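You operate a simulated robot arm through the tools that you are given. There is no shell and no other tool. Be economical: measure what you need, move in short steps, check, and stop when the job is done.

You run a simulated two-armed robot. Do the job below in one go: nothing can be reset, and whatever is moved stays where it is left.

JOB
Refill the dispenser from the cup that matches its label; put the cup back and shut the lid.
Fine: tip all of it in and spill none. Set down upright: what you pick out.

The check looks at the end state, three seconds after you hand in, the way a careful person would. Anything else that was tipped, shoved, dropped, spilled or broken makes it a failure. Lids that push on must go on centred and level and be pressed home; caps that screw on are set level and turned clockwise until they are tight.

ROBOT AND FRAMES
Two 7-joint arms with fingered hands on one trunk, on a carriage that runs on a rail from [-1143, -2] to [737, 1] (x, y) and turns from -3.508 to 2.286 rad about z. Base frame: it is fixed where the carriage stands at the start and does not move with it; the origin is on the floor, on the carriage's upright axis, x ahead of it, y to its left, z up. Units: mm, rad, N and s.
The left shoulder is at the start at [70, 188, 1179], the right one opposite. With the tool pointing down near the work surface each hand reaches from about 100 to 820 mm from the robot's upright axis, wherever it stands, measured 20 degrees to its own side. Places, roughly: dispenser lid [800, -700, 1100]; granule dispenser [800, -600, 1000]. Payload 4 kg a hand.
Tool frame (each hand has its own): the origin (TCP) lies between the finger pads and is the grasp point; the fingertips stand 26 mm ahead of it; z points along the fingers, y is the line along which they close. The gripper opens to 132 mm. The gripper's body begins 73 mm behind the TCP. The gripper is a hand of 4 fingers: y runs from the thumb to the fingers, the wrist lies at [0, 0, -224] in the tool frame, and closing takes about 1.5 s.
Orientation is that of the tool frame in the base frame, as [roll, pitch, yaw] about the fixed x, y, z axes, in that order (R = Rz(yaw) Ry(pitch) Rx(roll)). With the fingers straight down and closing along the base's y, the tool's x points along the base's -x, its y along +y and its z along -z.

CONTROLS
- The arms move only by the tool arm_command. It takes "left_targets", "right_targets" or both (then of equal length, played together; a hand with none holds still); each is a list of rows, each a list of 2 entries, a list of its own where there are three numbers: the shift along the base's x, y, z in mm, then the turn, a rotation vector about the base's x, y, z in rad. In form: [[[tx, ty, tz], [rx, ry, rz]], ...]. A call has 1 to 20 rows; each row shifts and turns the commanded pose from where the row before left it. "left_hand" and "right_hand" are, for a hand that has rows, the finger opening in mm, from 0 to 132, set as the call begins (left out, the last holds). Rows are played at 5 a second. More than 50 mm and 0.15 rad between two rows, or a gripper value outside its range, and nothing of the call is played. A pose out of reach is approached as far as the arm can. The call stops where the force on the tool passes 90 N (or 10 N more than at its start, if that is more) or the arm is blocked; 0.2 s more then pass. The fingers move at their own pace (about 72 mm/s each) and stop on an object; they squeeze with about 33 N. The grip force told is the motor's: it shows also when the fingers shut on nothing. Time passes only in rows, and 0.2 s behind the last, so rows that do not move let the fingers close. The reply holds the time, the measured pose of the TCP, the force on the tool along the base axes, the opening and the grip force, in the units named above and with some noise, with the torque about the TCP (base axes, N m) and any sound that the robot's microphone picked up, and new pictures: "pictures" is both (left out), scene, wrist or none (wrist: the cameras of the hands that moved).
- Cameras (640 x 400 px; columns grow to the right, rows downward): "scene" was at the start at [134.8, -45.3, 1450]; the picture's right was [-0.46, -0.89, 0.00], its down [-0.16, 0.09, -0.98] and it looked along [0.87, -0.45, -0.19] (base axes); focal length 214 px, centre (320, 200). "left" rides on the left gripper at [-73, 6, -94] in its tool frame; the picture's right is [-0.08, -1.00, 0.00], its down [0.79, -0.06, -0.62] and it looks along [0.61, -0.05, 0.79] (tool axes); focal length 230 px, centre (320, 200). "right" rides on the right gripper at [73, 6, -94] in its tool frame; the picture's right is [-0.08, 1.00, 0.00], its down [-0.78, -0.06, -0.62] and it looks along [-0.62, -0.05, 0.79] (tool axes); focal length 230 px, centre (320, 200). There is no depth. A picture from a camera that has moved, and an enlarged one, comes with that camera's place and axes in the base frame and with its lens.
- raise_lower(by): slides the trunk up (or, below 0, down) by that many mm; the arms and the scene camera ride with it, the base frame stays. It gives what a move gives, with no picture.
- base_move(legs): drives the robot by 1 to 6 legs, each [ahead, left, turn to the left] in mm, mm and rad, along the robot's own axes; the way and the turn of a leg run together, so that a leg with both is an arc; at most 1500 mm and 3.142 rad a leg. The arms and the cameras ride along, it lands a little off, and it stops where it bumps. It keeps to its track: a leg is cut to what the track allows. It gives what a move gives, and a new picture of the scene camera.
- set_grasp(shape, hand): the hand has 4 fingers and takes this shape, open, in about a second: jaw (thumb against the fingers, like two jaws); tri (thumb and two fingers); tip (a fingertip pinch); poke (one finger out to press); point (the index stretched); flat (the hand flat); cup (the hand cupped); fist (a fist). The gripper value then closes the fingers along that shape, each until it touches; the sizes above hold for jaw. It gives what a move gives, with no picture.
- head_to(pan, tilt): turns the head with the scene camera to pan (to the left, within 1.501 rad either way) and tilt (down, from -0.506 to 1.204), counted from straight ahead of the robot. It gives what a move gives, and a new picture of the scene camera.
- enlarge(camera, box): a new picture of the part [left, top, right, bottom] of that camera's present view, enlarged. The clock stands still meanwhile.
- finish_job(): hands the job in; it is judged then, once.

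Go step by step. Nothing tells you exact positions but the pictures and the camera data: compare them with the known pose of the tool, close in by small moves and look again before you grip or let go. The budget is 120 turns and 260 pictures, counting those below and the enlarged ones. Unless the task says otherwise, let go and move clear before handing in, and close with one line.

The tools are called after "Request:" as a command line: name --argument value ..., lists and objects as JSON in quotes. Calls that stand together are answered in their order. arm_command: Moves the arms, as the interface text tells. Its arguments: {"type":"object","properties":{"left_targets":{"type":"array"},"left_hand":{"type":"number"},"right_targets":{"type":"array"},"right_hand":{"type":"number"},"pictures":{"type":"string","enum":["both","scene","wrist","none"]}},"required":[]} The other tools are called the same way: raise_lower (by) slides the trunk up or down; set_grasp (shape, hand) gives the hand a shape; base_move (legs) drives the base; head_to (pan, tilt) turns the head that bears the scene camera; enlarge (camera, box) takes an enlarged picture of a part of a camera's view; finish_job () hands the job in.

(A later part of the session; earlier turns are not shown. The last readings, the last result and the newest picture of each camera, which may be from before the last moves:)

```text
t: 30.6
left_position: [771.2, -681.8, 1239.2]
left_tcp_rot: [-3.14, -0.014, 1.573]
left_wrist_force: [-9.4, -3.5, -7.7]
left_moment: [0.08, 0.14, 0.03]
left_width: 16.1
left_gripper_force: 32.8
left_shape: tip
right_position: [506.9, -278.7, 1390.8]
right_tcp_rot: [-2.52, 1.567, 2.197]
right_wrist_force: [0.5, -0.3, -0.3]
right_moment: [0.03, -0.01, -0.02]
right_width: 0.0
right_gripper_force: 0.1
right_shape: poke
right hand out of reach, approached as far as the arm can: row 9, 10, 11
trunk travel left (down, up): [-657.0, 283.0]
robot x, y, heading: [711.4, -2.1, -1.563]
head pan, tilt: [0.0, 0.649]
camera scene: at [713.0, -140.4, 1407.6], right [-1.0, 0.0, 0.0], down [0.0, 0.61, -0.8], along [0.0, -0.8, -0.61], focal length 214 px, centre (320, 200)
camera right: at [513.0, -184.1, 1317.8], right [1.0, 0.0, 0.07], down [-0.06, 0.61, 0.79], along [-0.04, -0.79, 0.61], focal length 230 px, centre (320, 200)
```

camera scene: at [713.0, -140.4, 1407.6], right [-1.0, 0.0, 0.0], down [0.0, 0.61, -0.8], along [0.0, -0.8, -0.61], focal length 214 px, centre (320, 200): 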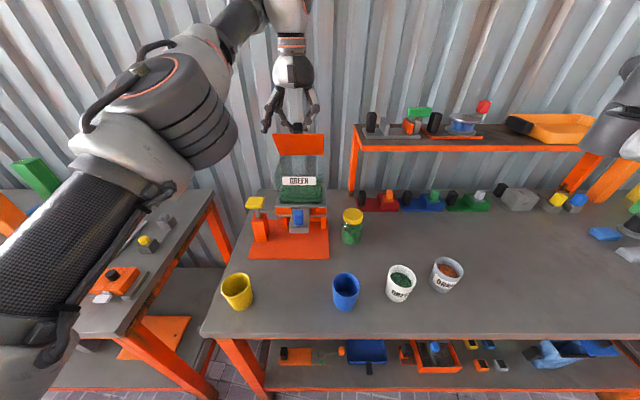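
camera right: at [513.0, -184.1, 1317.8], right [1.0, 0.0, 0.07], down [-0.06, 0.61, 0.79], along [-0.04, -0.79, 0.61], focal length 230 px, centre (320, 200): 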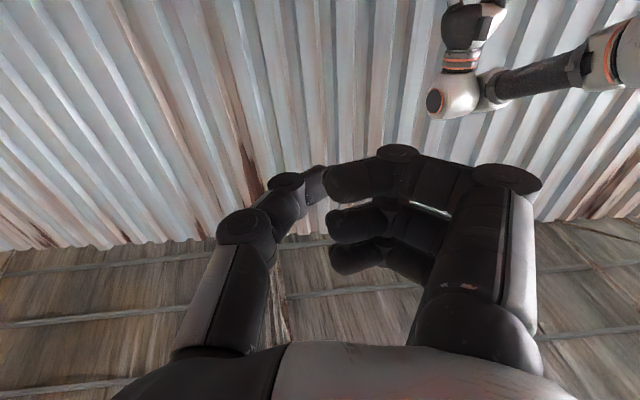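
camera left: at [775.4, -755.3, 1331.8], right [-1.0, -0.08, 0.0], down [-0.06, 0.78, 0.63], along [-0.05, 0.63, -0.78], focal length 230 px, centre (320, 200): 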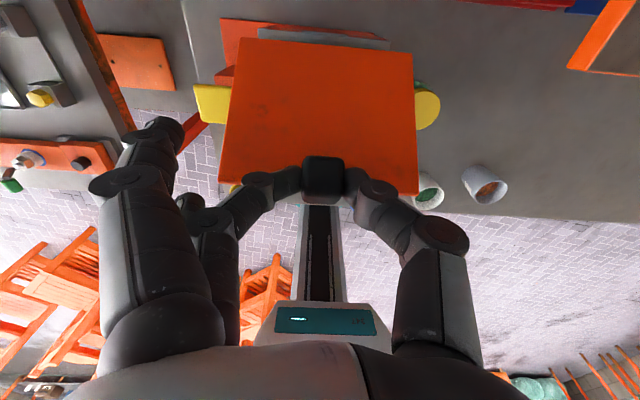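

Request:
arm_command --right_targets '[[[22, -20, -38], [0, 0, 0]], [[22, -20, -38], [0, 0, 0]], [[22, -20, -38], [0, 0, 0]], [[22, -20, -38], [0, 0, 0]], [[22, -20, -38], [0, 0, 0]], [[22, -40, 0], [0, 0, 0]], [[22, -40, 0], [0, 0, 0]], [[22, -40, 0], [0, 0, 0]], [[22, -40, 0], [0, 0, 0]], [[20, -40, 0], [0, 0, 0]], [[0, 0, 0], [0, 0, 0]]]'

```text
t: 33.0
left_position: [769.5, -680.8, 1239.9]
left_tcp_rot: [-3.141, -0.015, 1.575]
left_wrist_force: [-7.5, -1.6, -6.0]
left_moment: [0.05, 0.11, 0.02]
left_width: 15.7
left_gripper_force: 32.7
left_shape: tip
right_position: [534.2, -422.2, 1494.1]
right_tcp_rot: [-2.607, 1.561, 2.107]
right_wrist_force: [-0.2, -0.3, -0.4]
right_moment: [-0.02, 0.0, 0.01]
right_width: 0.0
right_gripper_force: 0.2
right_shape: poke
right hand out of reach, approached as far as the arm can: row 1, 2, 3, 4, 5, 6, 7, 8, 9, 10
trunk travel left (down, up): [-657.0, 283.0]
robot x, y, heading: [711.4, 2.6, -1.568]
head pan, tilt: [0.0, 0.649]
camera scene: at [712.2, -139.6, 1407.4], right [-1.0, 0.0, 0.0], down [0.0, 0.61, -0.8], along [0.0, -0.8, -0.61], focal length 214 px, centre (320, 200)
camera right: at [540.2, -327.2, 1422.3], right [1.0, 0.0, 0.07], down [-0.06, 0.61, 0.79], along [-0.04, -0.79, 0.61], focal length 230 px, centre (320, 200)
```

scene: 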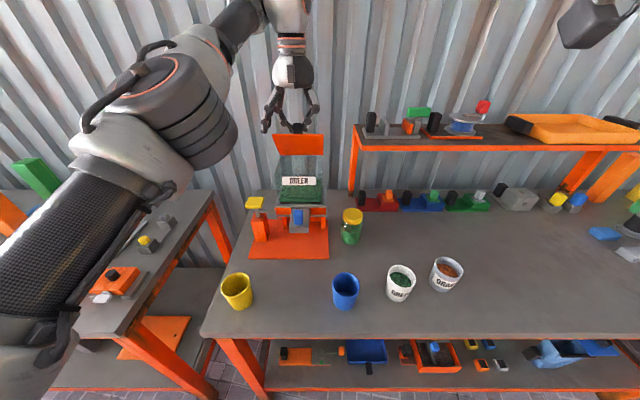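
right: 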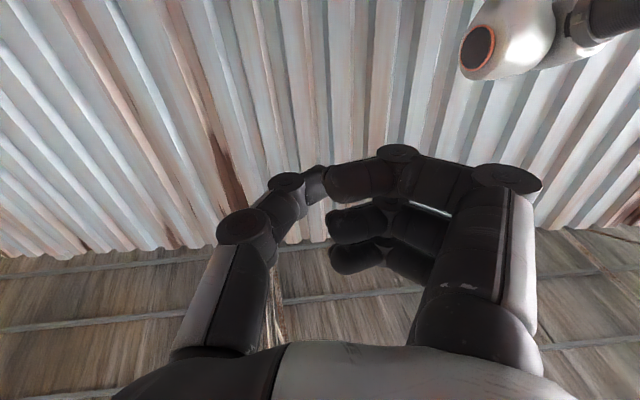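

The right wrist runs out of range in this roll; the mirrored one with its camera on top should be natural. I'll tilt the right hand back toward pointing down and test which way it can roll.

Request:
arm_command --right_targets '[[[0, 5, -10], [0.14, 0, 0]], [[0, 5, -10], [0.14, 0, 0]], [[0, 5, -10], [0.14, 0, 0]], [[0, 5, -10], [0.14, 0, 0]], [[0, 5, -10], [0.14, 0, 0]], [[0, 5, -10], [0.14, 0, 0]], [[0, 5, -10], [0.14, 0, 0]], [[0, 5, -10], [0.14, 0, 0]], [[0, 0, 0], [0.14, 0, 0]], [[0, 0, 0], [0.14, 0, 0]], [[0, 0, 0], [0.14, 0, 0]], [[0, 0, 0], [0, 0, 0]]]' --pictures "none"

Request:
arm_command --right_targets '[[[0, 0, 0], [0, 0, 0.15]], [[0, 0, 0], [0, 0, 0.15]], [[0, 0, 0], [0, 0, 0.15]], [[0, 0, 0], [0, 0, 0.15]], [[0, 0, 0], [0, 0, 0.15]], [[0, 0, 0], [0, 0, 0.15]], [[0, 0, 0], [0, 0, 0.15]], [[0, 0, 0], [0, 0, 0.15]], [[0, 0, 0], [0, 0, 0.15]], [[0, 0, 0], [0, 0, 0]]]' --pictures "none"

```text
t: 35.6
left_position: [770.8, -681.6, 1239.2]
left_tcp_rot: [-3.139, -0.015, 1.574]
left_wrist_force: [-7.6, -1.0, -5.0]
left_moment: [0.08, 0.13, 0.0]
left_width: 16.0
left_gripper_force: 33.0
left_shape: tip
right_position: [525.7, -378.2, 1406.0]
right_tcp_rot: [3.136, 0.03, 1.571]
right_wrist_force: [-0.1, -0.4, -0.3]
right_moment: [0.01, 0.02, 0.01]
right_width: 0.0
right_gripper_force: 0.1
right_shape: poke
right hand out of reach, approached as far as the arm can: row 11
trunk travel left (down, up): [-657.0, 283.0]
robot x, y, heading: [713.6, 2.1, -1.564]
head pan, tilt: [0.0, 0.649]
```

```text
t: 37.8
left_position: [769.9, -681.4, 1239.9]
left_tcp_rot: [-3.139, -0.012, 1.575]
left_wrist_force: [-7.3, -1.8, -6.2]
left_moment: [0.06, 0.12, 0.0]
left_width: 15.7
left_gripper_force: 32.8
left_shape: tip
right_position: [527.0, -376.1, 1406.7]
right_tcp_rot: [3.139, 0.033, 2.925]
right_wrist_force: [0.7, 0.3, 0.3]
right_moment: [-0.01, -0.01, 0.01]
right_width: 0.3
right_gripper_force: 0.0
right_shape: poke
trunk travel left (down, up): [-657.0, 283.0]
robot x, y, heading: [711.3, -0.6, -1.565]
head pan, tilt: [0.0, 0.649]
```

Turning that way works; I'll continue to the full half turn.

Request:
arm_command --right_targets '[[[0, 0, 0], [0, 0, 0.149]], [[0, 0, 0], [0, 0, 0.149]], [[0, 0, 0], [0, 0, 0.149]], [[0, 0, 0], [0, 0, 0.149]], [[0, 0, 0], [0, 0, 0.149]], [[0, 0, 0], [0, 0, 0.149]], [[0, 0, 0], [0, 0, 0.149]], [[0, 0, 0], [0, 0, 0.149]], [[0, 0, 0], [0, 0, 0.149]], [[0, 0, 0], [0, 0, 0.149]], [[0, 0, 0], [0, 0, 0.149]], [[0, 0, 0], [0, 0, 0.149]], [[0, 0, 0], [0, 0, 0]]]' --pictures "wrist"

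```text
t: 40.6
left_position: [770.5, -680.6, 1239.0]
left_tcp_rot: [-3.139, -0.016, 1.574]
left_wrist_force: [-6.8, -3.0, -6.7]
left_moment: [0.03, 0.11, 0.05]
left_width: 15.9
left_gripper_force: 33.0
left_shape: tip
right_position: [521.9, -373.9, 1400.8]
right_tcp_rot: [-3.14, 0.03, -1.57]
right_wrist_force: [0.3, 0.9, 0.7]
right_moment: [0.0, 0.0, 0.0]
right_width: 0.0
right_gripper_force: 0.0
right_shape: poke
right hand out of reach, approached as far as the arm can: row 8, 11
trunk travel left (down, up): [-657.0, 283.0]
robot x, y, heading: [708.7, 2.7, -1.567]
head pan, tilt: [0.0, 0.649]
camera right: at [517.3, -448.7, 1492.7], right [-1.0, 0.08, 0.0], down [0.06, 0.77, 0.64], along [0.05, 0.64, -0.77], focal length 230 px, centre (320, 200)
```

right: 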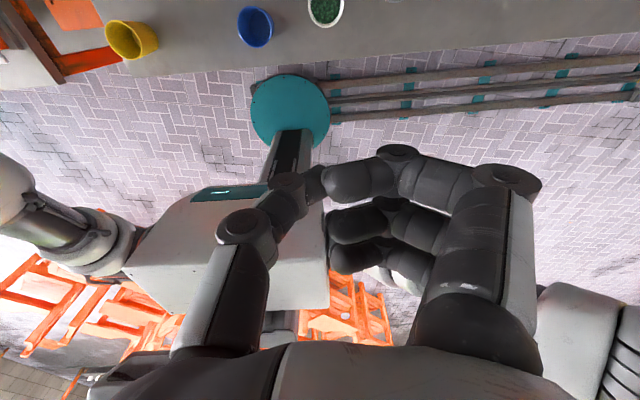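

Now pitch it forward, with the camera on top, and bring it in front of the opened lid.

Request:
arm_command --right_targets '[[[10, -5, -17], [-0.14, 0, 0]], [[10, -5, -17], [-0.14, 0, 0]], [[10, -5, -17], [-0.14, 0, 0]], [[10, -5, -17], [-0.14, 0, 0]], [[10, -5, -17], [-0.14, 0, 0]], [[10, -5, -17], [-0.14, 0, 0]], [[10, -5, -17], [-0.14, 0, 0]], [[10, -5, -17], [-0.14, 0, 0]], [[10, -5, -17], [-0.14, 0, 0]], [[10, -5, -17], [-0.14, 0, 0]], [[10, -5, -17], [-0.14, 0, 0]], [[0, 0, 0], [0, 0, 0]]]'

```text
t: 43.2
left_position: [770.1, -680.4, 1239.3]
left_tcp_rot: [-3.139, -0.012, 1.574]
left_wrist_force: [-7.1, -2.4, -5.8]
left_moment: [0.01, 0.18, 0.02]
left_width: 15.5
left_gripper_force: 32.8
left_shape: tip
right_position: [576.1, -478.3, 1254.0]
right_tcp_rot: [-3.086, -1.507, -1.63]
right_wrist_force: [-0.1, -0.7, 0.0]
right_moment: [-0.06, 0.02, 0.02]
right_width: 0.0
right_gripper_force: 0.1
right_shape: poke
right hand out of reach, approached as far as the arm can: row 8, 9, 10, 11
trunk travel left (down, up): [-657.0, 283.0]
robot x, y, heading: [711.3, 0.4, -1.57]
head pan, tilt: [0.0, 0.649]
camera scene: at [712.6, -139.2, 1407.5], right [-1.0, 0.0, 0.0], down [0.0, 0.61, -0.8], along [0.0, -0.8, -0.61], focal length 214 px, centre (320, 200)
camera right: at [571.0, -388.5, 1333.1], right [-1.0, 0.01, -0.08], down [0.07, 0.67, -0.74], along [0.05, -0.75, -0.66], focal length 230 px, centre (320, 200)
```

scene: 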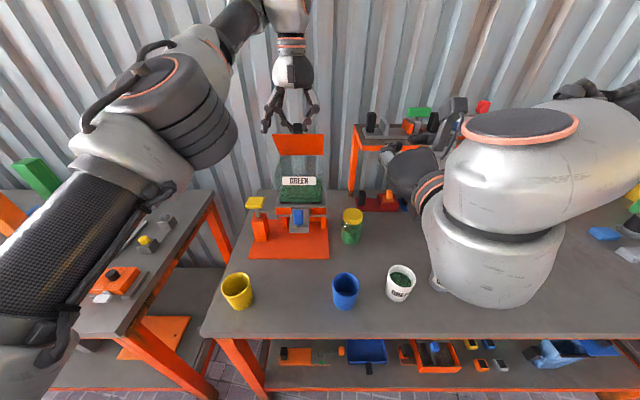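
right: 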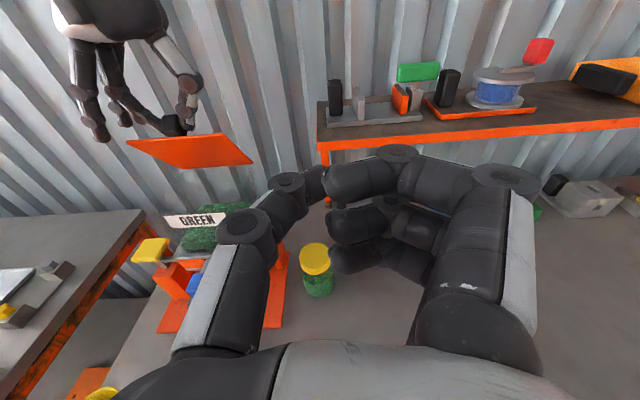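

Good posture. Now I'll place the right fist just in front of the lid's underside.

Request:
arm_command --right_targets '[[[38, -20, -16], [0, 0, 0]], [[38, -20, -16], [0, 0, 0]], [[38, -20, -16], [0, 0, 0]], [[35, -22, -8], [0, 0, 0]], [[0, -20, 0], [0, 0, 0]], [[0, 0, 0], [0, 0, 0]]]'

Request:
enlarge --camera "scene" --box '[240, 100, 400, 220]'

```text
t: 44.6
left_position: [770.1, -680.9, 1239.0]
left_tcp_rot: [-3.138, -0.013, 1.576]
left_wrist_force: [-6.1, -1.8, -4.1]
left_moment: [-0.01, 0.18, 0.02]
left_width: 15.0
left_gripper_force: 32.9
left_shape: tip
right_position: [596.8, -582.3, 1225.0]
right_tcp_rot: [-3.097, -1.505, -1.621]
right_wrist_force: [-0.6, -0.2, -0.1]
right_moment: [0.0, -0.02, -0.03]
right_width: 0.0
right_gripper_force: 0.2
right_shape: poke
right hand out of reach, approached as far as the arm can: row 1, 2, 3, 4
trunk travel left (down, up): [-657.0, 283.0]
robot x, y, heading: [712.9, 0.6, -1.565]
head pan, tilt: [0.0, 0.649]
camera scene: at [712.8, -139.5, 1407.5], right [-1.0, 0.0, 0.0], down [0.0, 0.61, -0.8], along [0.0, -0.8, -0.61], focal length 214 px, centre (320, 200)
camera right: at [593.4, -491.7, 1304.6], right [-1.0, 0.01, -0.08], down [0.06, 0.67, -0.74], along [0.05, -0.75, -0.66], focal length 230 px, centre (320, 200)
```

scene: 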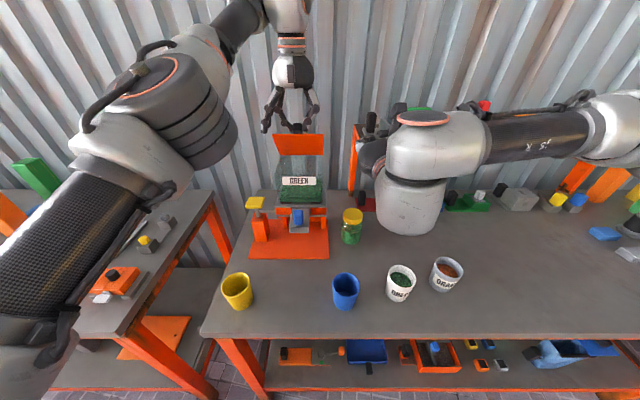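
right: 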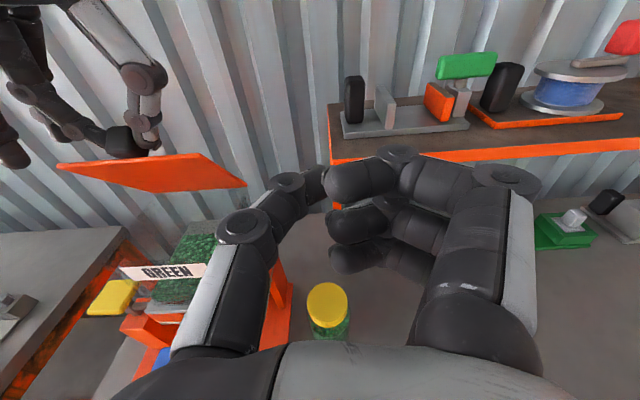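

```text
3.33 times, centred on (320, 160) of scene
camera zoom: at [712.8, -139.5, 1407.5], right [-1.0, 0.0, 0.0], down [0.0, 0.61, -0.8], along [0.0, -0.8, -0.61], focal length 715 px, centre (320, 333)
```

zoom: 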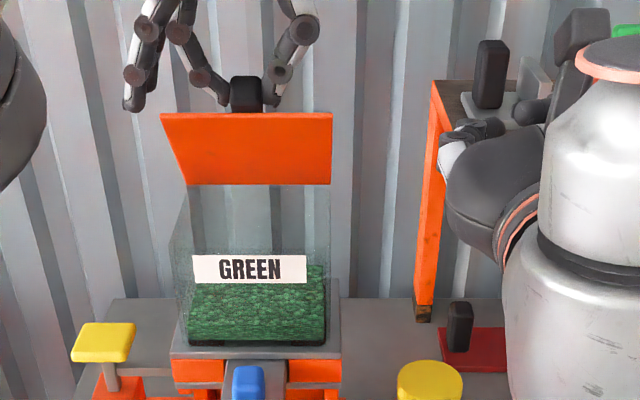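

The arm needs the hand yawed inward to go further left. I'll turn it about 0.6 rad while moving.

Request:
arm_command --right_targets '[[[22, 6, -8], [0, 0, 0.15]], [[26, 6, -8], [0, 0, 0.15]], [[26, 6, -8], [0, 0, 0.15]], [[26, 0, -4], [0, 0, 0.15]], [[20, 0, 0], [0, 0, 0]], [[0, 0, 0], [0, 0, 0]]]'

Request:
enlarge --camera "scene" --box '[240, 100, 400, 220]'

```text
t: 46.0
left_position: [771.2, -680.7, 1239.2]
left_tcp_rot: [-3.141, -0.013, 1.575]
left_wrist_force: [-6.0, -1.5, -3.7]
left_moment: [0.01, 0.09, -0.01]
left_width: 15.2
left_gripper_force: 33.0
left_shape: tip
right_position: [717.9, -561.6, 1198.5]
right_tcp_rot: [-3.08, -1.508, -1.035]
right_wrist_force: [-0.2, -0.2, -0.1]
right_moment: [-0.02, 0.01, -0.03]
right_width: 0.0
right_gripper_force: 0.1
right_shape: poke
trunk travel left (down, up): [-657.0, 283.0]
robot x, y, heading: [708.5, 2.8, -1.565]
head pan, tilt: [0.0, 0.649]
camera scene: at [712.7, -139.5, 1407.5], right [-1.0, 0.0, 0.0], down [0.0, 0.61, -0.8], along [0.0, -0.8, -0.61], focal length 214 px, centre (320, 200)
camera right: at [664.4, -491.9, 1277.5], right [-0.83, -0.56, -0.08], down [-0.32, 0.59, -0.74], along [0.46, -0.59, -0.66], focal length 230 px, centre (320, 200)
```

scene: 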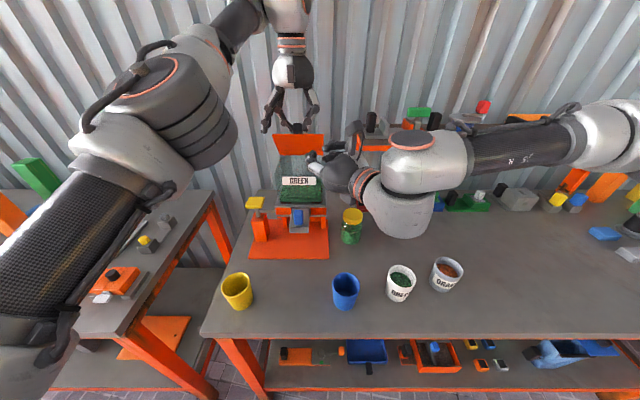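
right: 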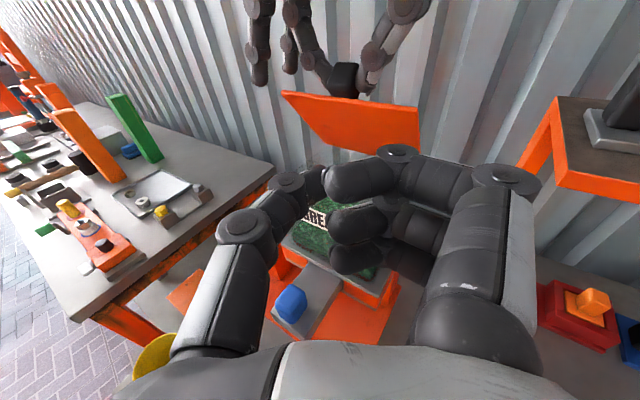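

```text
3.33 times, centred on (320, 160) of scene
camera zoom: at [712.7, -139.5, 1407.5], right [-1.0, 0.0, 0.0], down [0.0, 0.61, -0.8], along [0.0, -0.8, -0.61], focal length 715 px, centre (320, 333)
```

zoom: 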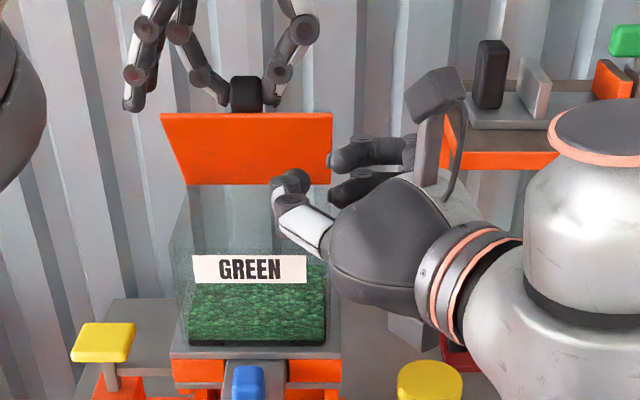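

Fist is in front of the lid. I'll push forward until contact.

Request:
arm_command --right_targets '[[[5, -25, 3], [0, 0, 0]], [[5, -25, 3], [0, 0, 0]], [[5, -20, 3], [0, 0, 0]], [[5, -15, 0], [0, 0, 0]], [[0, -10, 0], [0, 0, 0]], [[0, 0, 0], [0, 0, 0]]]' --pictures "wrist"

Request:
enlarge --camera "scene" --box '[240, 100, 400, 220]'

```text
t: 47.4
left_position: [770.7, -680.6, 1240.6]
left_tcp_rot: [-3.141, -0.002, 1.579]
left_wrist_force: [-0.7, -54.5, -3.8]
left_moment: [-0.86, 0.05, 0.22]
left_width: 15.2
left_gripper_force: 33.0
left_shape: tip
right_position: [711.9, -646.4, 1213.5]
right_tcp_rot: [-3.094, -1.508, -1.009]
right_wrist_force: [-7.6, 60.8, 1.1]
right_moment: [0.15, 0.0, 0.75]
right_width: 0.0
right_gripper_force: 0.1
right_shape: poke
right hand out of reach, approached as far as the arm can: row 1, 2, 3, 4, 5
trunk travel left (down, up): [-657.0, 283.0]
robot x, y, heading: [711.7, 4.1, -1.566]
head pan, tilt: [0.0, 0.649]
camera right: at [657.7, -575.7, 1292.9], right [-0.82, -0.57, -0.08], down [-0.33, 0.58, -0.74], along [0.47, -0.58, -0.66], focal length 230 px, centre (320, 200)
```

right: 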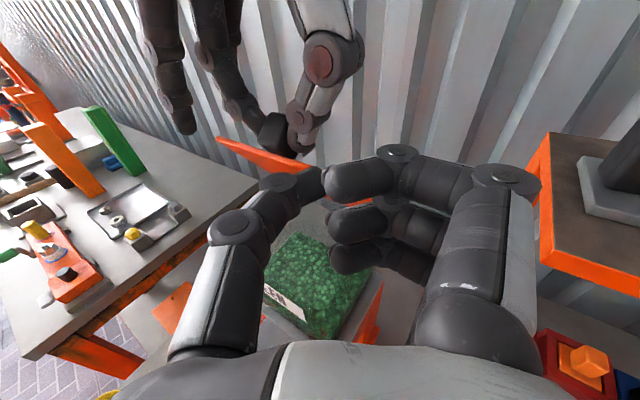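

```text
3.33 times, centred on (320, 160) of scene
camera zoom: at [711.5, -136.8, 1407.8], right [-1.0, 0.0, 0.0], down [0.0, 0.6, -0.8], along [0.0, -0.8, -0.6], focal length 715 px, centre (320, 333)
```

zoom: 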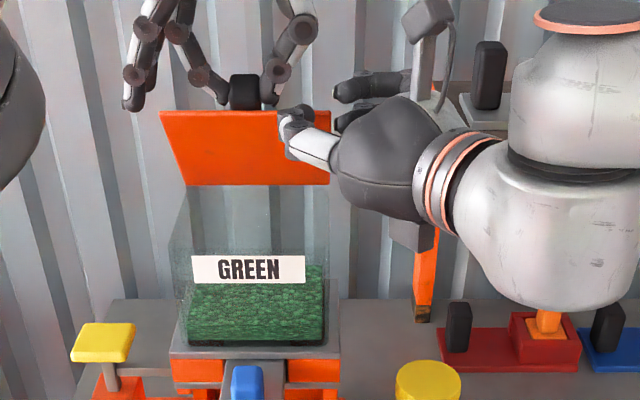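

The right thumb is firmly against the lid. I'll release the knob with the left hand and rise straight up.

Request:
arm_command --left_targets '[[[0, 0, 0], [0, 0, 0]], [[0, 0, 0], [0, 0, 0]], [[0, 0, 0], [0, 0, 0]], [[0, 0, 5], [0, 0, 0]], [[0, 5, 20], [0, 0, 0]], [[0, 10, 20], [0, 0, 0]], [[0, 10, 20], [0, 0, 0]]]' --left_hand 70 --pictures "none"

Request:
enlarge --camera "scene" --box '[240, 100, 400, 220]'

```text
t: 49.0
left_position: [771.2, -676.1, 1241.8]
left_tcp_rot: [-3.139, -0.008, 1.574]
left_wrist_force: [2.7, 4.1, 17.1]
left_moment: [0.18, 0.01, 0.04]
left_width: 62.6
left_gripper_force: 0.1
left_shape: tip
left hand out of reach, approached as far as the arm can: row 4, 5, 6, 7
right_position: [712.0, -647.1, 1215.2]
right_tcp_rot: [-3.127, -1.509, -0.99]
right_wrist_force: [-4.5, 4.9, -3.8]
right_moment: [0.1, 0.02, -0.01]
right_width: 0.2
right_gripper_force: 0.0
right_shape: poke
trunk travel left (down, up): [-657.0, 283.0]
robot x, y, heading: [707.3, 2.2, -1.566]
head pan, tilt: [0.0, 0.649]
```

```text
3.33 times, centred on (320, 160) of scene
camera zoom: at [713.5, -134.2, 1408.1], right [-1.0, 0.0, 0.0], down [0.0, 0.6, -0.8], along [0.0, -0.8, -0.6], focal length 715 px, centre (320, 333)
```

zoom: 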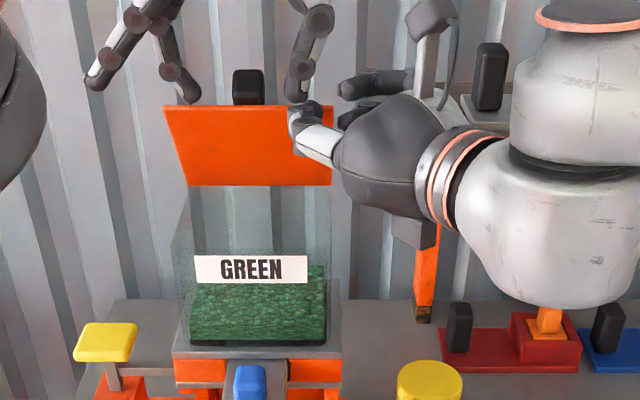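

The left arm is at its vertical reach. I'll tilt it toward the robot, which frees reach, while lifting.

Request:
arm_command --left_targets '[[[0, -2, 4], [-0.1, 0, 0]], [[0, 0, 8], [-0.1, 0, 0]], [[0, 0, 12], [-0.1, 0, 0]], [[0, 2, 16], [-0.1, 0, 0]], [[0, 6, 16], [-0.05, 0, 0]], [[0, 10, 16], [0, 0, 0]]]' --left_hand 90 --pictures "none"

Request:
enlarge --camera "scene" --box '[220, 70, 400, 220]'

```text
t: 50.4
left_position: [770.5, -662.3, 1312.4]
left_tcp_rot: [-3.137, 0.403, 1.575]
left_wrist_force: [0.0, 0.7, -0.4]
left_moment: [-0.06, 0.0, 0.0]
left_width: 89.7
left_gripper_force: 0.0
left_shape: tip
right_position: [711.5, -649.4, 1213.6]
right_tcp_rot: [-3.103, -1.508, -1.011]
right_wrist_force: [-0.5, 0.5, -0.2]
right_moment: [0.0, 0.03, 0.02]
right_width: 0.0
right_gripper_force: 0.1
right_shape: poke
trunk travel left (down, up): [-657.0, 283.0]
robot x, y, heading: [713.4, 1.1, -1.567]
head pan, tilt: [0.0, 0.649]
```

```text
2.67 times, centred on (310, 145) of scene
camera zoom: at [713.5, -137.6, 1407.7], right [-1.0, 0.0, 0.0], down [0.0, 0.6, -0.8], along [0.0, -0.8, -0.6], focal length 572 px, centre (347, 347)
```

zoom: 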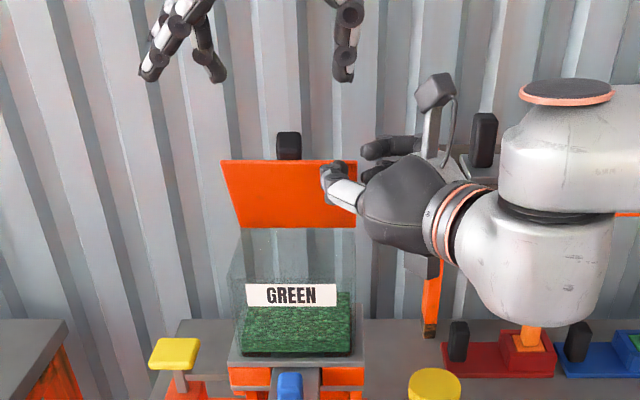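

The left hand is clear and the lid rests on the right thumb. Now I'll push it on past upright.

Request:
arm_command --right_targets '[[[5, -12, 2], [0, 0, 0]], [[5, -12, 2], [0, 0, 0]], [[5, -12, 0], [0, 0, 0]], [[5, -12, 0], [0, 0, 0]], [[5, -12, 0], [0, 0, 0]], [[0, 0, 0], [0, 0, 0]]]' --pictures "wrist"

Request:
enlarge --camera "scene" --box '[220, 70, 400, 220]'

```text
t: 51.8
left_position: [771.7, -663.6, 1311.2]
left_tcp_rot: [-3.139, 0.401, 1.573]
left_wrist_force: [-0.5, -0.3, 0.3]
left_moment: [0.03, -0.05, -0.02]
left_width: 90.1
left_gripper_force: 0.0
left_shape: tip
right_position: [697.6, -695.8, 1224.1]
right_tcp_rot: [-3.103, -1.509, -1.01]
right_wrist_force: [-0.1, -0.5, 0.0]
right_moment: [0.0, 0.02, -0.02]
right_width: 0.0
right_gripper_force: 0.0
right_shape: poke
right hand out of reach, approached as far as the arm can: row 1, 2, 3, 4, 5
trunk travel left (down, up): [-657.0, 283.0]
robot x, y, heading: [711.8, 1.8, -1.571]
head pan, tilt: [0.0, 0.649]
camera right: at [643.7, -624.7, 1303.9], right [-0.83, -0.56, -0.08], down [-0.32, 0.58, -0.74], along [0.46, -0.59, -0.66], focal length 230 px, centre (320, 200)
```

right: 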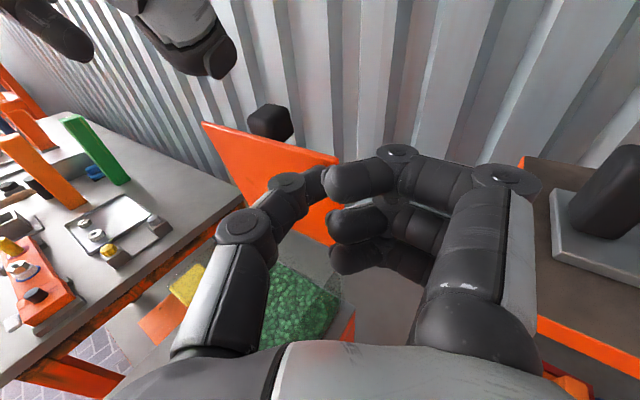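

```text
2.67 times, centred on (310, 145) of scene
camera zoom: at [714.1, -138.2, 1407.7], right [-1.0, 0.0, 0.0], down [0.0, 0.6, -0.8], along [0.0, -0.8, -0.6], focal length 572 px, centre (347, 347)
```

zoom: 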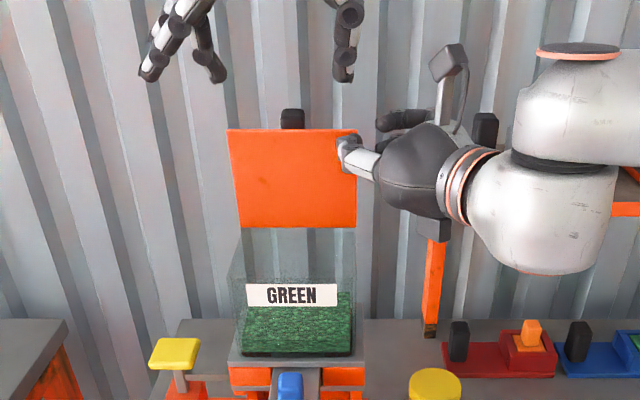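

Request:
arm_command --right_targets '[[[12, -6, -2], [0, 0, 0.12]], [[12, -8, -2], [0, 0, 0.12]], [[8, -10, -2], [0, 0, 0.05]], [[5, -12, 0], [0, 0, 0]], [[0, -12, 0], [0, 0, 0]], [[0, 0, 0], [0, 0, 0]]]' --pictures "wrist"

Request:
enlarge --camera "scene" --box '[220, 70, 400, 220]'

```text
t: 53.2
left_position: [772.6, -663.8, 1312.2]
left_tcp_rot: [-3.137, 0.4, 1.575]
left_wrist_force: [1.5, -0.1, 0.0]
left_moment: [-0.03, -0.01, 0.01]
left_width: 89.7
left_gripper_force: 0.1
left_shape: tip
right_position: [711.3, -708.0, 1222.6]
right_tcp_rot: [-3.106, -1.507, -0.717]
right_wrist_force: [0.3, 0.0, 0.5]
right_moment: [-0.01, 0.02, 0.02]
right_width: 0.0
right_gripper_force: 0.0
right_shape: poke
right hand out of reach, approached as far as the arm can: row 2, 3, 4, 5
trunk travel left (down, up): [-657.0, 283.0]
robot x, y, heading: [712.8, 1.7, -1.566]
head pan, tilt: [0.0, 0.649]
camera right: at [639.5, -655.8, 1302.5], right [-0.63, -0.77, -0.08], down [-0.48, 0.47, -0.74], along [0.61, -0.43, -0.66], focal length 230 px, centre (320, 200)
```

right: 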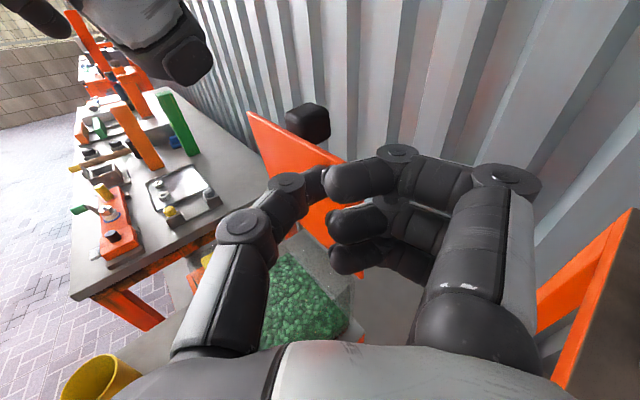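

```text
2.67 times, centred on (310, 145) of scene
camera zoom: at [714.1, -138.3, 1407.6], right [-1.0, 0.0, 0.0], down [0.0, 0.6, -0.8], along [0.0, -0.8, -0.6], focal length 572 px, centre (347, 347)
```

zoom: 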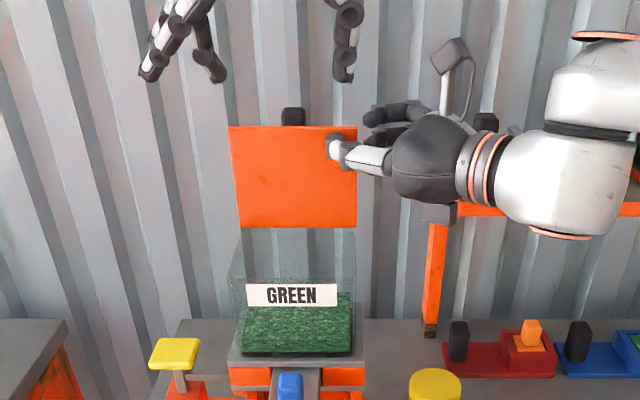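

The lid is at about 85°. I'll back the right thumb off slightly to see whether the lid stays put.

Request:
arm_command --right_targets '[[[0, 6, 0], [0, 0, 0]], [[0, 6, 0], [0, 0, 0]], [[0, 0, 0], [0, 0, 0]], [[0, 0, 0], [0, 0, 0]]]' --pictures "none"

Request:
enlarge --camera "scene" --box '[265, 90, 345, 170]'

Request:
enlarge --camera "right" --box '[220, 80, 400, 280]'

```text
t: 54.2
left_position: [771.4, -663.5, 1311.8]
left_tcp_rot: [-3.138, 0.401, 1.573]
left_wrist_force: [-1.4, 0.8, 0.5]
left_moment: [0.01, 0.02, -0.01]
left_width: 89.7
left_gripper_force: 0.0
left_shape: tip
right_position: [710.9, -695.0, 1222.4]
right_tcp_rot: [-3.108, -1.506, -0.716]
right_wrist_force: [-0.1, -0.5, 0.0]
right_moment: [-0.03, -0.02, -0.04]
right_width: 0.0
right_gripper_force: 0.0
right_shape: poke
trunk travel left (down, up): [-657.0, 283.0]
robot x, y, heading: [712.4, 5.7, -1.569]
head pan, tilt: [0.0, 0.649]
```

```text
5.00 times, centred on (305, 130) of scene
camera zoom: at [714.1, -138.2, 1407.7], right [-1.0, 0.0, 0.0], down [0.0, 0.6, -0.8], along [0.0, -0.8, -0.6], focal length 1072 px, centre (395, 550)
```

zoom: 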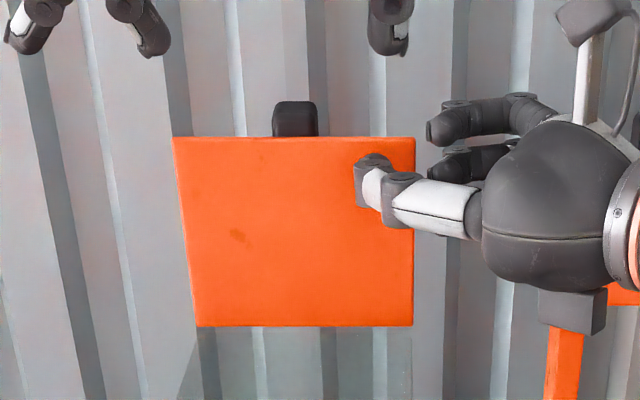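

```text
2.00 times, centred on (310, 180) of right
camera zoom: at [639.4, -643.4, 1303.0], right [-0.63, -0.77, -0.08], down [-0.48, 0.47, -0.74], along [0.61, -0.43, -0.66], focal length 460 px, centre (340, 240)
```

zoom: 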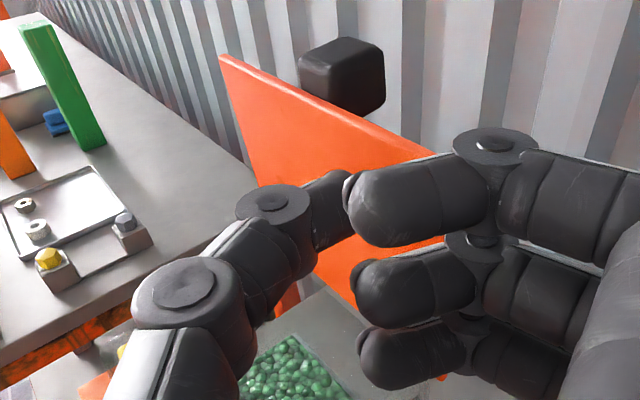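

The lid stays open on its own. I'll withdraw the right hand and raise the left clear.

Request:
arm_command --right_targets '[[[0, 35, 5], [0, 0, -0.05]], [[0, 40, 5], [0, 0, -0.1]], [[0, 40, 5], [0, 0, -0.1]], [[-20, 40, 5], [0, 0, -0.1]], [[-30, 30, 15], [0, 0, -0.1]], [[-30, 30, 15], [0, 0, -0.1]], [[-30, 30, 15], [0, 0, -0.1]], [[0, 0, 0], [0, 0, 0]]]' --left_targets '[[[0, 30, 10], [0, 0, 0]], [[0, 30, 10], [0, 0, 0]], [[0, 30, 10], [0, 0, 0]], [[0, 30, 0], [0, 0, 0]], [[0, 0, 0], [-0.1, 0, 0]], [[0, 0, 0], [-0.1, 0, 0]], [[0, 0, 0], [-0.1, 0, 0]], [[0, 0, 0], [0, 0, 0]]]' --pictures "scene"

Request:
set_grasp --hand "left" --shape "jaw"

Request:
enlarge --camera "left" --box '[0, 0, 640, 400]'

```text
t: 56.0
left_position: [771.8, -545.8, 1341.5]
left_tcp_rot: [-3.135, 0.699, 1.576]
left_wrist_force: [-0.6, -0.2, -0.3]
left_moment: [-0.02, 0.01, 0.01]
left_width: 89.5
left_gripper_force: 0.1
left_shape: tip
right_position: [602.0, -455.8, 1293.4]
right_tcp_rot: [-3.094, -1.505, -1.382]
right_wrist_force: [-0.6, 0.8, -0.6]
right_moment: [0.02, 0.04, 0.03]
right_width: 0.0
right_gripper_force: 0.0
right_shape: poke
right hand out of reach, approached as far as the arm can: row 7
trunk travel left (down, up): [-657.0, 283.0]
robot x, y, heading: [709.9, 0.7, -1.569]
head pan, tilt: [0.0, 0.649]
camera scene: at [713.8, -140.2, 1407.4], right [-1.0, 0.0, 0.0], down [0.0, 0.61, -0.8], along [0.0, -0.8, -0.61], focal length 214 px, centre (320, 200)
```

scene: 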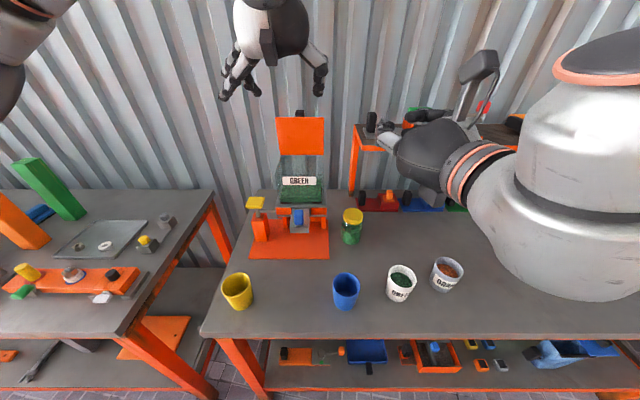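

```text
t: 56.9
left_position: [772.5, -543.4, 1342.5]
left_tcp_rot: [-3.136, 0.702, 1.575]
left_wrist_force: [0.5, -0.1, 0.7]
left_moment: [-0.01, -0.02, 0.0]
left_width: 132.0
left_gripper_force: 0.0
left_shape: jaw
right_position: [602.6, -455.6, 1294.1]
right_tcp_rot: [-3.109, -1.507, -1.366]
right_wrist_force: [-0.4, -0.4, 0.2]
right_moment: [0.03, -0.02, 0.01]
right_width: 0.0
right_gripper_force: 0.1
right_shape: poke
trunk travel left (down, up): [-657.0, 283.0]
robot x, y, heading: [709.3, 0.1, -1.568]
head pan, tilt: [0.0, 0.649]
```

```text
1.00 times, centred on (320, 200) of left
camera zoom: at [777.9, -538.3, 1461.1], right [-1.0, -0.06, 0.05], down [-0.06, 1.0, -0.04], along [-0.05, -0.04, -1.0], focal length 230 px, centre (320, 200)
```

zoom: 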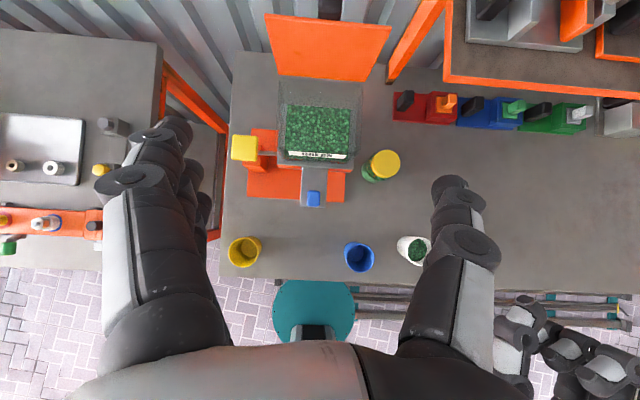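

The lid stands open, and the hopper opening is about x 708–826, y −622 to −724. I'll drive so the left arm faces the GREEN cup.

Request:
base_move --legs '[[0, -330, 0]]'

Request:
arm_command --left_targets '[[[10, 20, -40], [-0.09, 0, 0]], [[10, 20, -40], [-0.09, 0, 0]], [[10, 20, -40], [-0.09, 0, 0]], [[10, 20, -40], [-0.09, 0, 0]], [[10, 20, -40], [-0.09, 0, 0]], [[10, 20, -40], [-0.07, 0, 0]], [[0, 0, 0], [0, 0, 0]]]' --left_hand 110

```text
t: 59.1
left_position: [441.9, -544.3, 1343.8]
left_tcp_rot: [-3.135, 0.703, 1.578]
left_wrist_force: [0.7, 0.3, 0.6]
left_moment: [0.03, 0.01, 0.01]
left_width: 132.0
left_gripper_force: 0.0
left_shape: jaw
right_position: [272.0, -454.7, 1295.4]
right_tcp_rot: [-3.123, -1.507, -1.35]
right_wrist_force: [-0.5, -0.2, -0.2]
right_moment: [0.01, -0.02, -0.03]
right_width: 0.1
right_gripper_force: 0.1
right_shape: poke
trunk travel left (down, up): [-657.0, 283.0]
robot x, y, heading: [377.4, -3.7, -1.562]
head pan, tilt: [0.0, 0.649]
camera scene: at [382.8, -138.8, 1407.6], right [-1.0, 0.0, 0.0], down [0.0, 0.6, -0.8], along [0.0, -0.8, -0.6], focal length 214 px, centre (320, 200)
```

scene: 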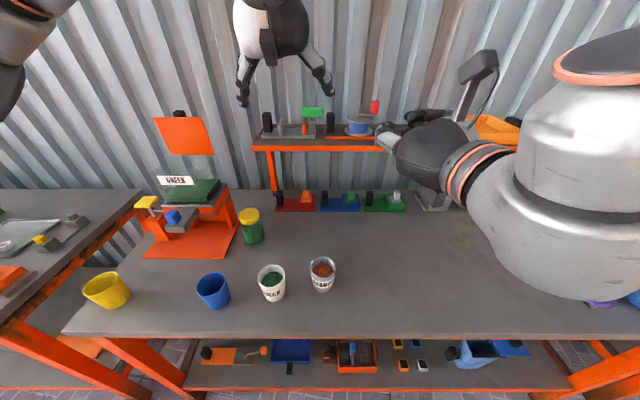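

```text
t: 60.7
left_position: [490.0, -445.1, 1143.0]
left_tcp_rot: [-3.127, 1.151, 1.584]
left_wrist_force: [0.8, -0.4, -1.0]
left_moment: [0.0, 0.01, 0.01]
left_width: 110.1
left_gripper_force: 0.0
left_shape: jaw
left hand out of reach, approached as far as the arm can: row 6
right_position: [270.9, -455.5, 1294.4]
right_tcp_rot: [-3.112, -1.506, -1.36]
right_wrist_force: [0.0, 0.5, -0.3]
right_moment: [0.0, 0.0, 0.01]
right_width: 0.0
right_gripper_force: 0.1
right_shape: poke
trunk travel left (down, up): [-657.0, 283.0]
robot x, y, heading: [377.9, 3.4, -1.565]
head pan, tilt: [0.0, 0.649]
camera scene: at [381.9, -138.8, 1407.6], right [-1.0, 0.0, 0.0], down [0.0, 0.6, -0.8], along [0.0, -0.8, -0.6], focal length 214 px, centre (320, 200)
camera left: at [496.4, -388.7, 1247.3], right [-1.0, -0.03, 0.08], down [-0.06, 0.88, -0.47], along [-0.05, -0.47, -0.88], focal length 230 px, centre (320, 200)
```

scene: 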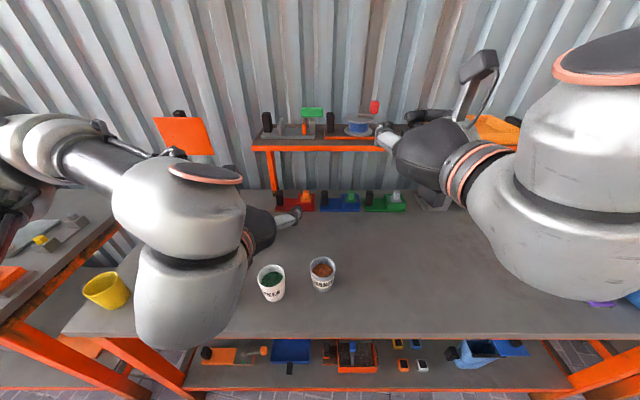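
left: 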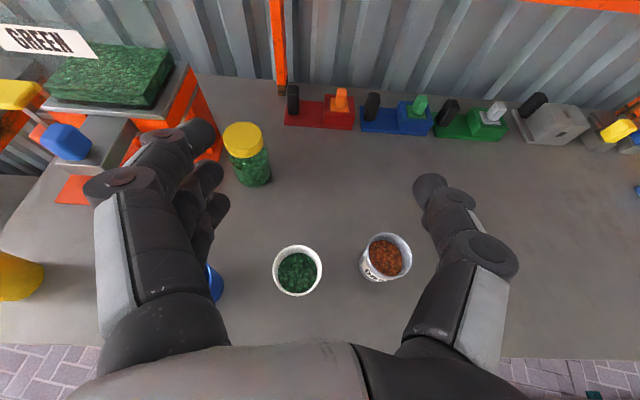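

The arm is folded tight here, so I'll raise the trunk 200 mm to reach down more comfortably. The cup checks out at [507, -451], rim 925.

Request:
raise_lower --by 200

Request:
arm_command --left_targets '[[[3, 5, -40], [-0.04, 0, 0]], [[3, 5, -40], [-0.03, 0, 0]], [[3, 5, -40], [0, 0, 0]], [[3, 10, -40], [0, 0, 0]], [[3, 10, -40], [0, 0, 0]], [[0, 10, -40], [0, 0, 0]], [[0, 10, -40], [0, 0, 0]], [[0, 10, -30], [0, 0, 0]], [[0, 0, 0], [0, 0, 0]]]'

```text
t: 62.9
left_position: [490.1, -445.0, 1341.9]
left_tcp_rot: [-3.131, 1.152, 1.583]
left_wrist_force: [-0.4, 0.1, 1.0]
left_moment: [-0.03, 0.02, -0.01]
left_width: 110.3
left_gripper_force: 0.1
left_shape: jaw
right_position: [271.2, -456.0, 1495.0]
right_tcp_rot: [-3.108, -1.505, -1.366]
right_wrist_force: [-0.2, -0.2, -0.9]
right_moment: [0.01, 0.02, 0.02]
right_width: 0.1
right_gripper_force: 0.2
right_shape: poke
trunk travel left (down, up): [-857.0, 83.0]
robot x, y, heading: [380.6, -1.1, -1.566]
head pan, tilt: [0.0, 0.649]
```

```text
t: 64.9
left_position: [480.9, -398.9, 1110.9]
left_tcp_rot: [-3.133, 1.223, 1.579]
left_wrist_force: [0.0, 0.6, 0.2]
left_moment: [-0.02, -0.03, -0.03]
left_width: 110.1
left_gripper_force: 0.1
left_shape: jaw
left hand out of reach, approached as far as the arm can: row 1, 2, 4
right_position: [268.8, -456.4, 1494.7]
right_tcp_rot: [-3.087, -1.507, -1.386]
right_wrist_force: [1.1, -0.3, 0.0]
right_moment: [0.01, 0.03, 0.03]
right_width: 0.0
right_gripper_force: 0.0
right_shape: poke
trunk travel left (down, up): [-857.0, 83.0]
robot x, y, heading: [378.4, 0.3, -1.566]
head pan, tilt: [0.0, 0.649]
camera scene: at [379.9, -139.5, 1607.5], right [-1.0, 0.0, 0.0], down [0.0, 0.6, -0.8], along [0.0, -0.8, -0.6], focal length 214 px, centre (320, 200)
camera left: at [486.3, -335.6, 1212.1], right [-1.0, -0.03, 0.08], down [-0.06, 0.85, -0.53], along [-0.05, -0.53, -0.85], focal length 230 px, centre (320, 200)
```

scene: 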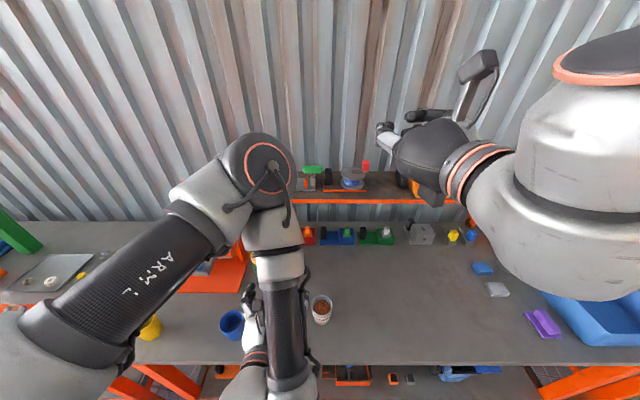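
left: 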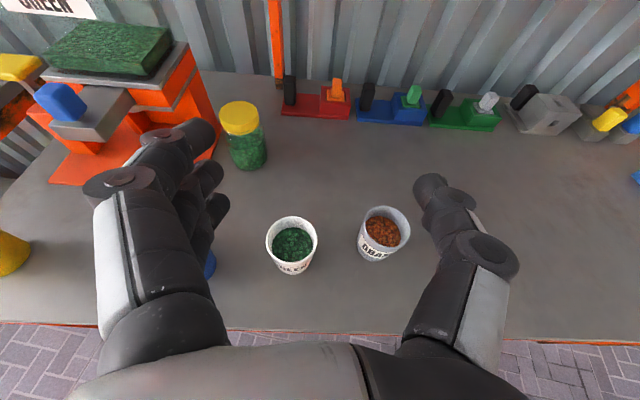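

The elbow is now high, and the hand can come down toward the cup. I'll lower to a pre-grasp in front of it.

Request:
arm_command --left_targets '[[[5, 14, -32], [0, 0, 0]], [[5, 14, -32], [0, 0, 0]], [[5, 12, -32], [0, 0, 0]], [[5, 6, -32], [0, 0, 0]], [[6, 6, -30], [0, 0, 0]], [[0, 0, -25], [0, 0, 0]], [[0, 0, 0], [0, 0, 0]]]' --left_hand 100

```text
t: 66.5
left_position: [449.7, -405.1, 967.7]
left_tcp_rot: [-3.129, 1.216, 1.582]
left_wrist_force: [-0.1, -0.1, -0.5]
left_moment: [0.04, -0.02, 0.0]
left_width: 100.4
left_gripper_force: 0.1
left_shape: jaw
left hand out of reach, approached as far as the arm can: row 1, 2, 3, 4, 5, 6
right_position: [269.1, -455.0, 1495.2]
right_tcp_rot: [-3.104, -1.509, -1.372]
right_wrist_force: [-0.4, 0.5, -0.8]
right_moment: [0.01, 0.02, 0.0]
right_width: 0.1
right_gripper_force: 0.1
right_shape: poke
trunk travel left (down, up): [-857.0, 83.0]
robot x, y, heading: [378.3, 1.3, -1.57]
head pan, tilt: [0.0, 0.649]
camera scene: at [380.8, -138.2, 1607.7], right [-1.0, 0.0, 0.0], down [0.0, 0.6, -0.8], along [0.0, -0.8, -0.6], focal length 214 px, centre (320, 200)
camera left: at [454.8, -343.6, 1069.0], right [-1.0, -0.03, 0.08], down [-0.06, 0.85, -0.52], along [-0.05, -0.52, -0.85], focal length 230 px, centre (320, 200)
```

scene: 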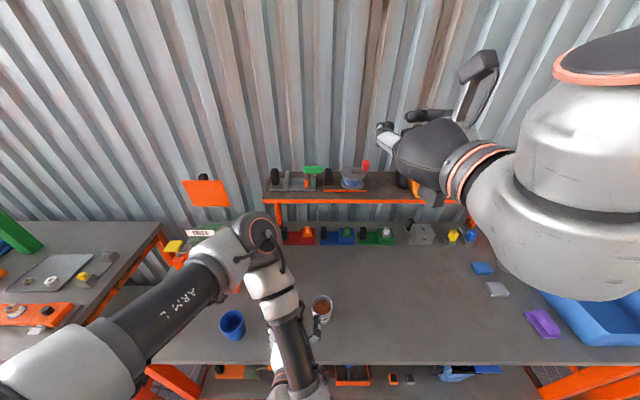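
left: 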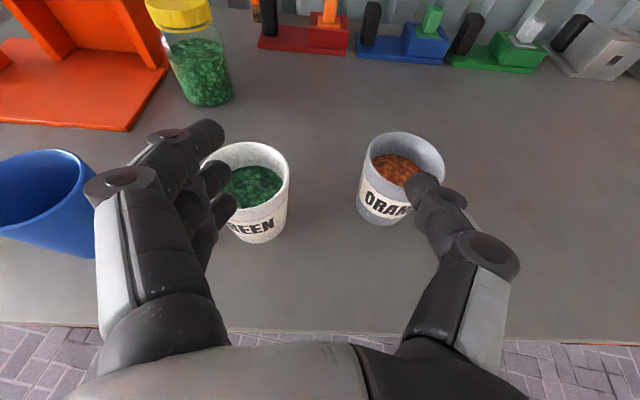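

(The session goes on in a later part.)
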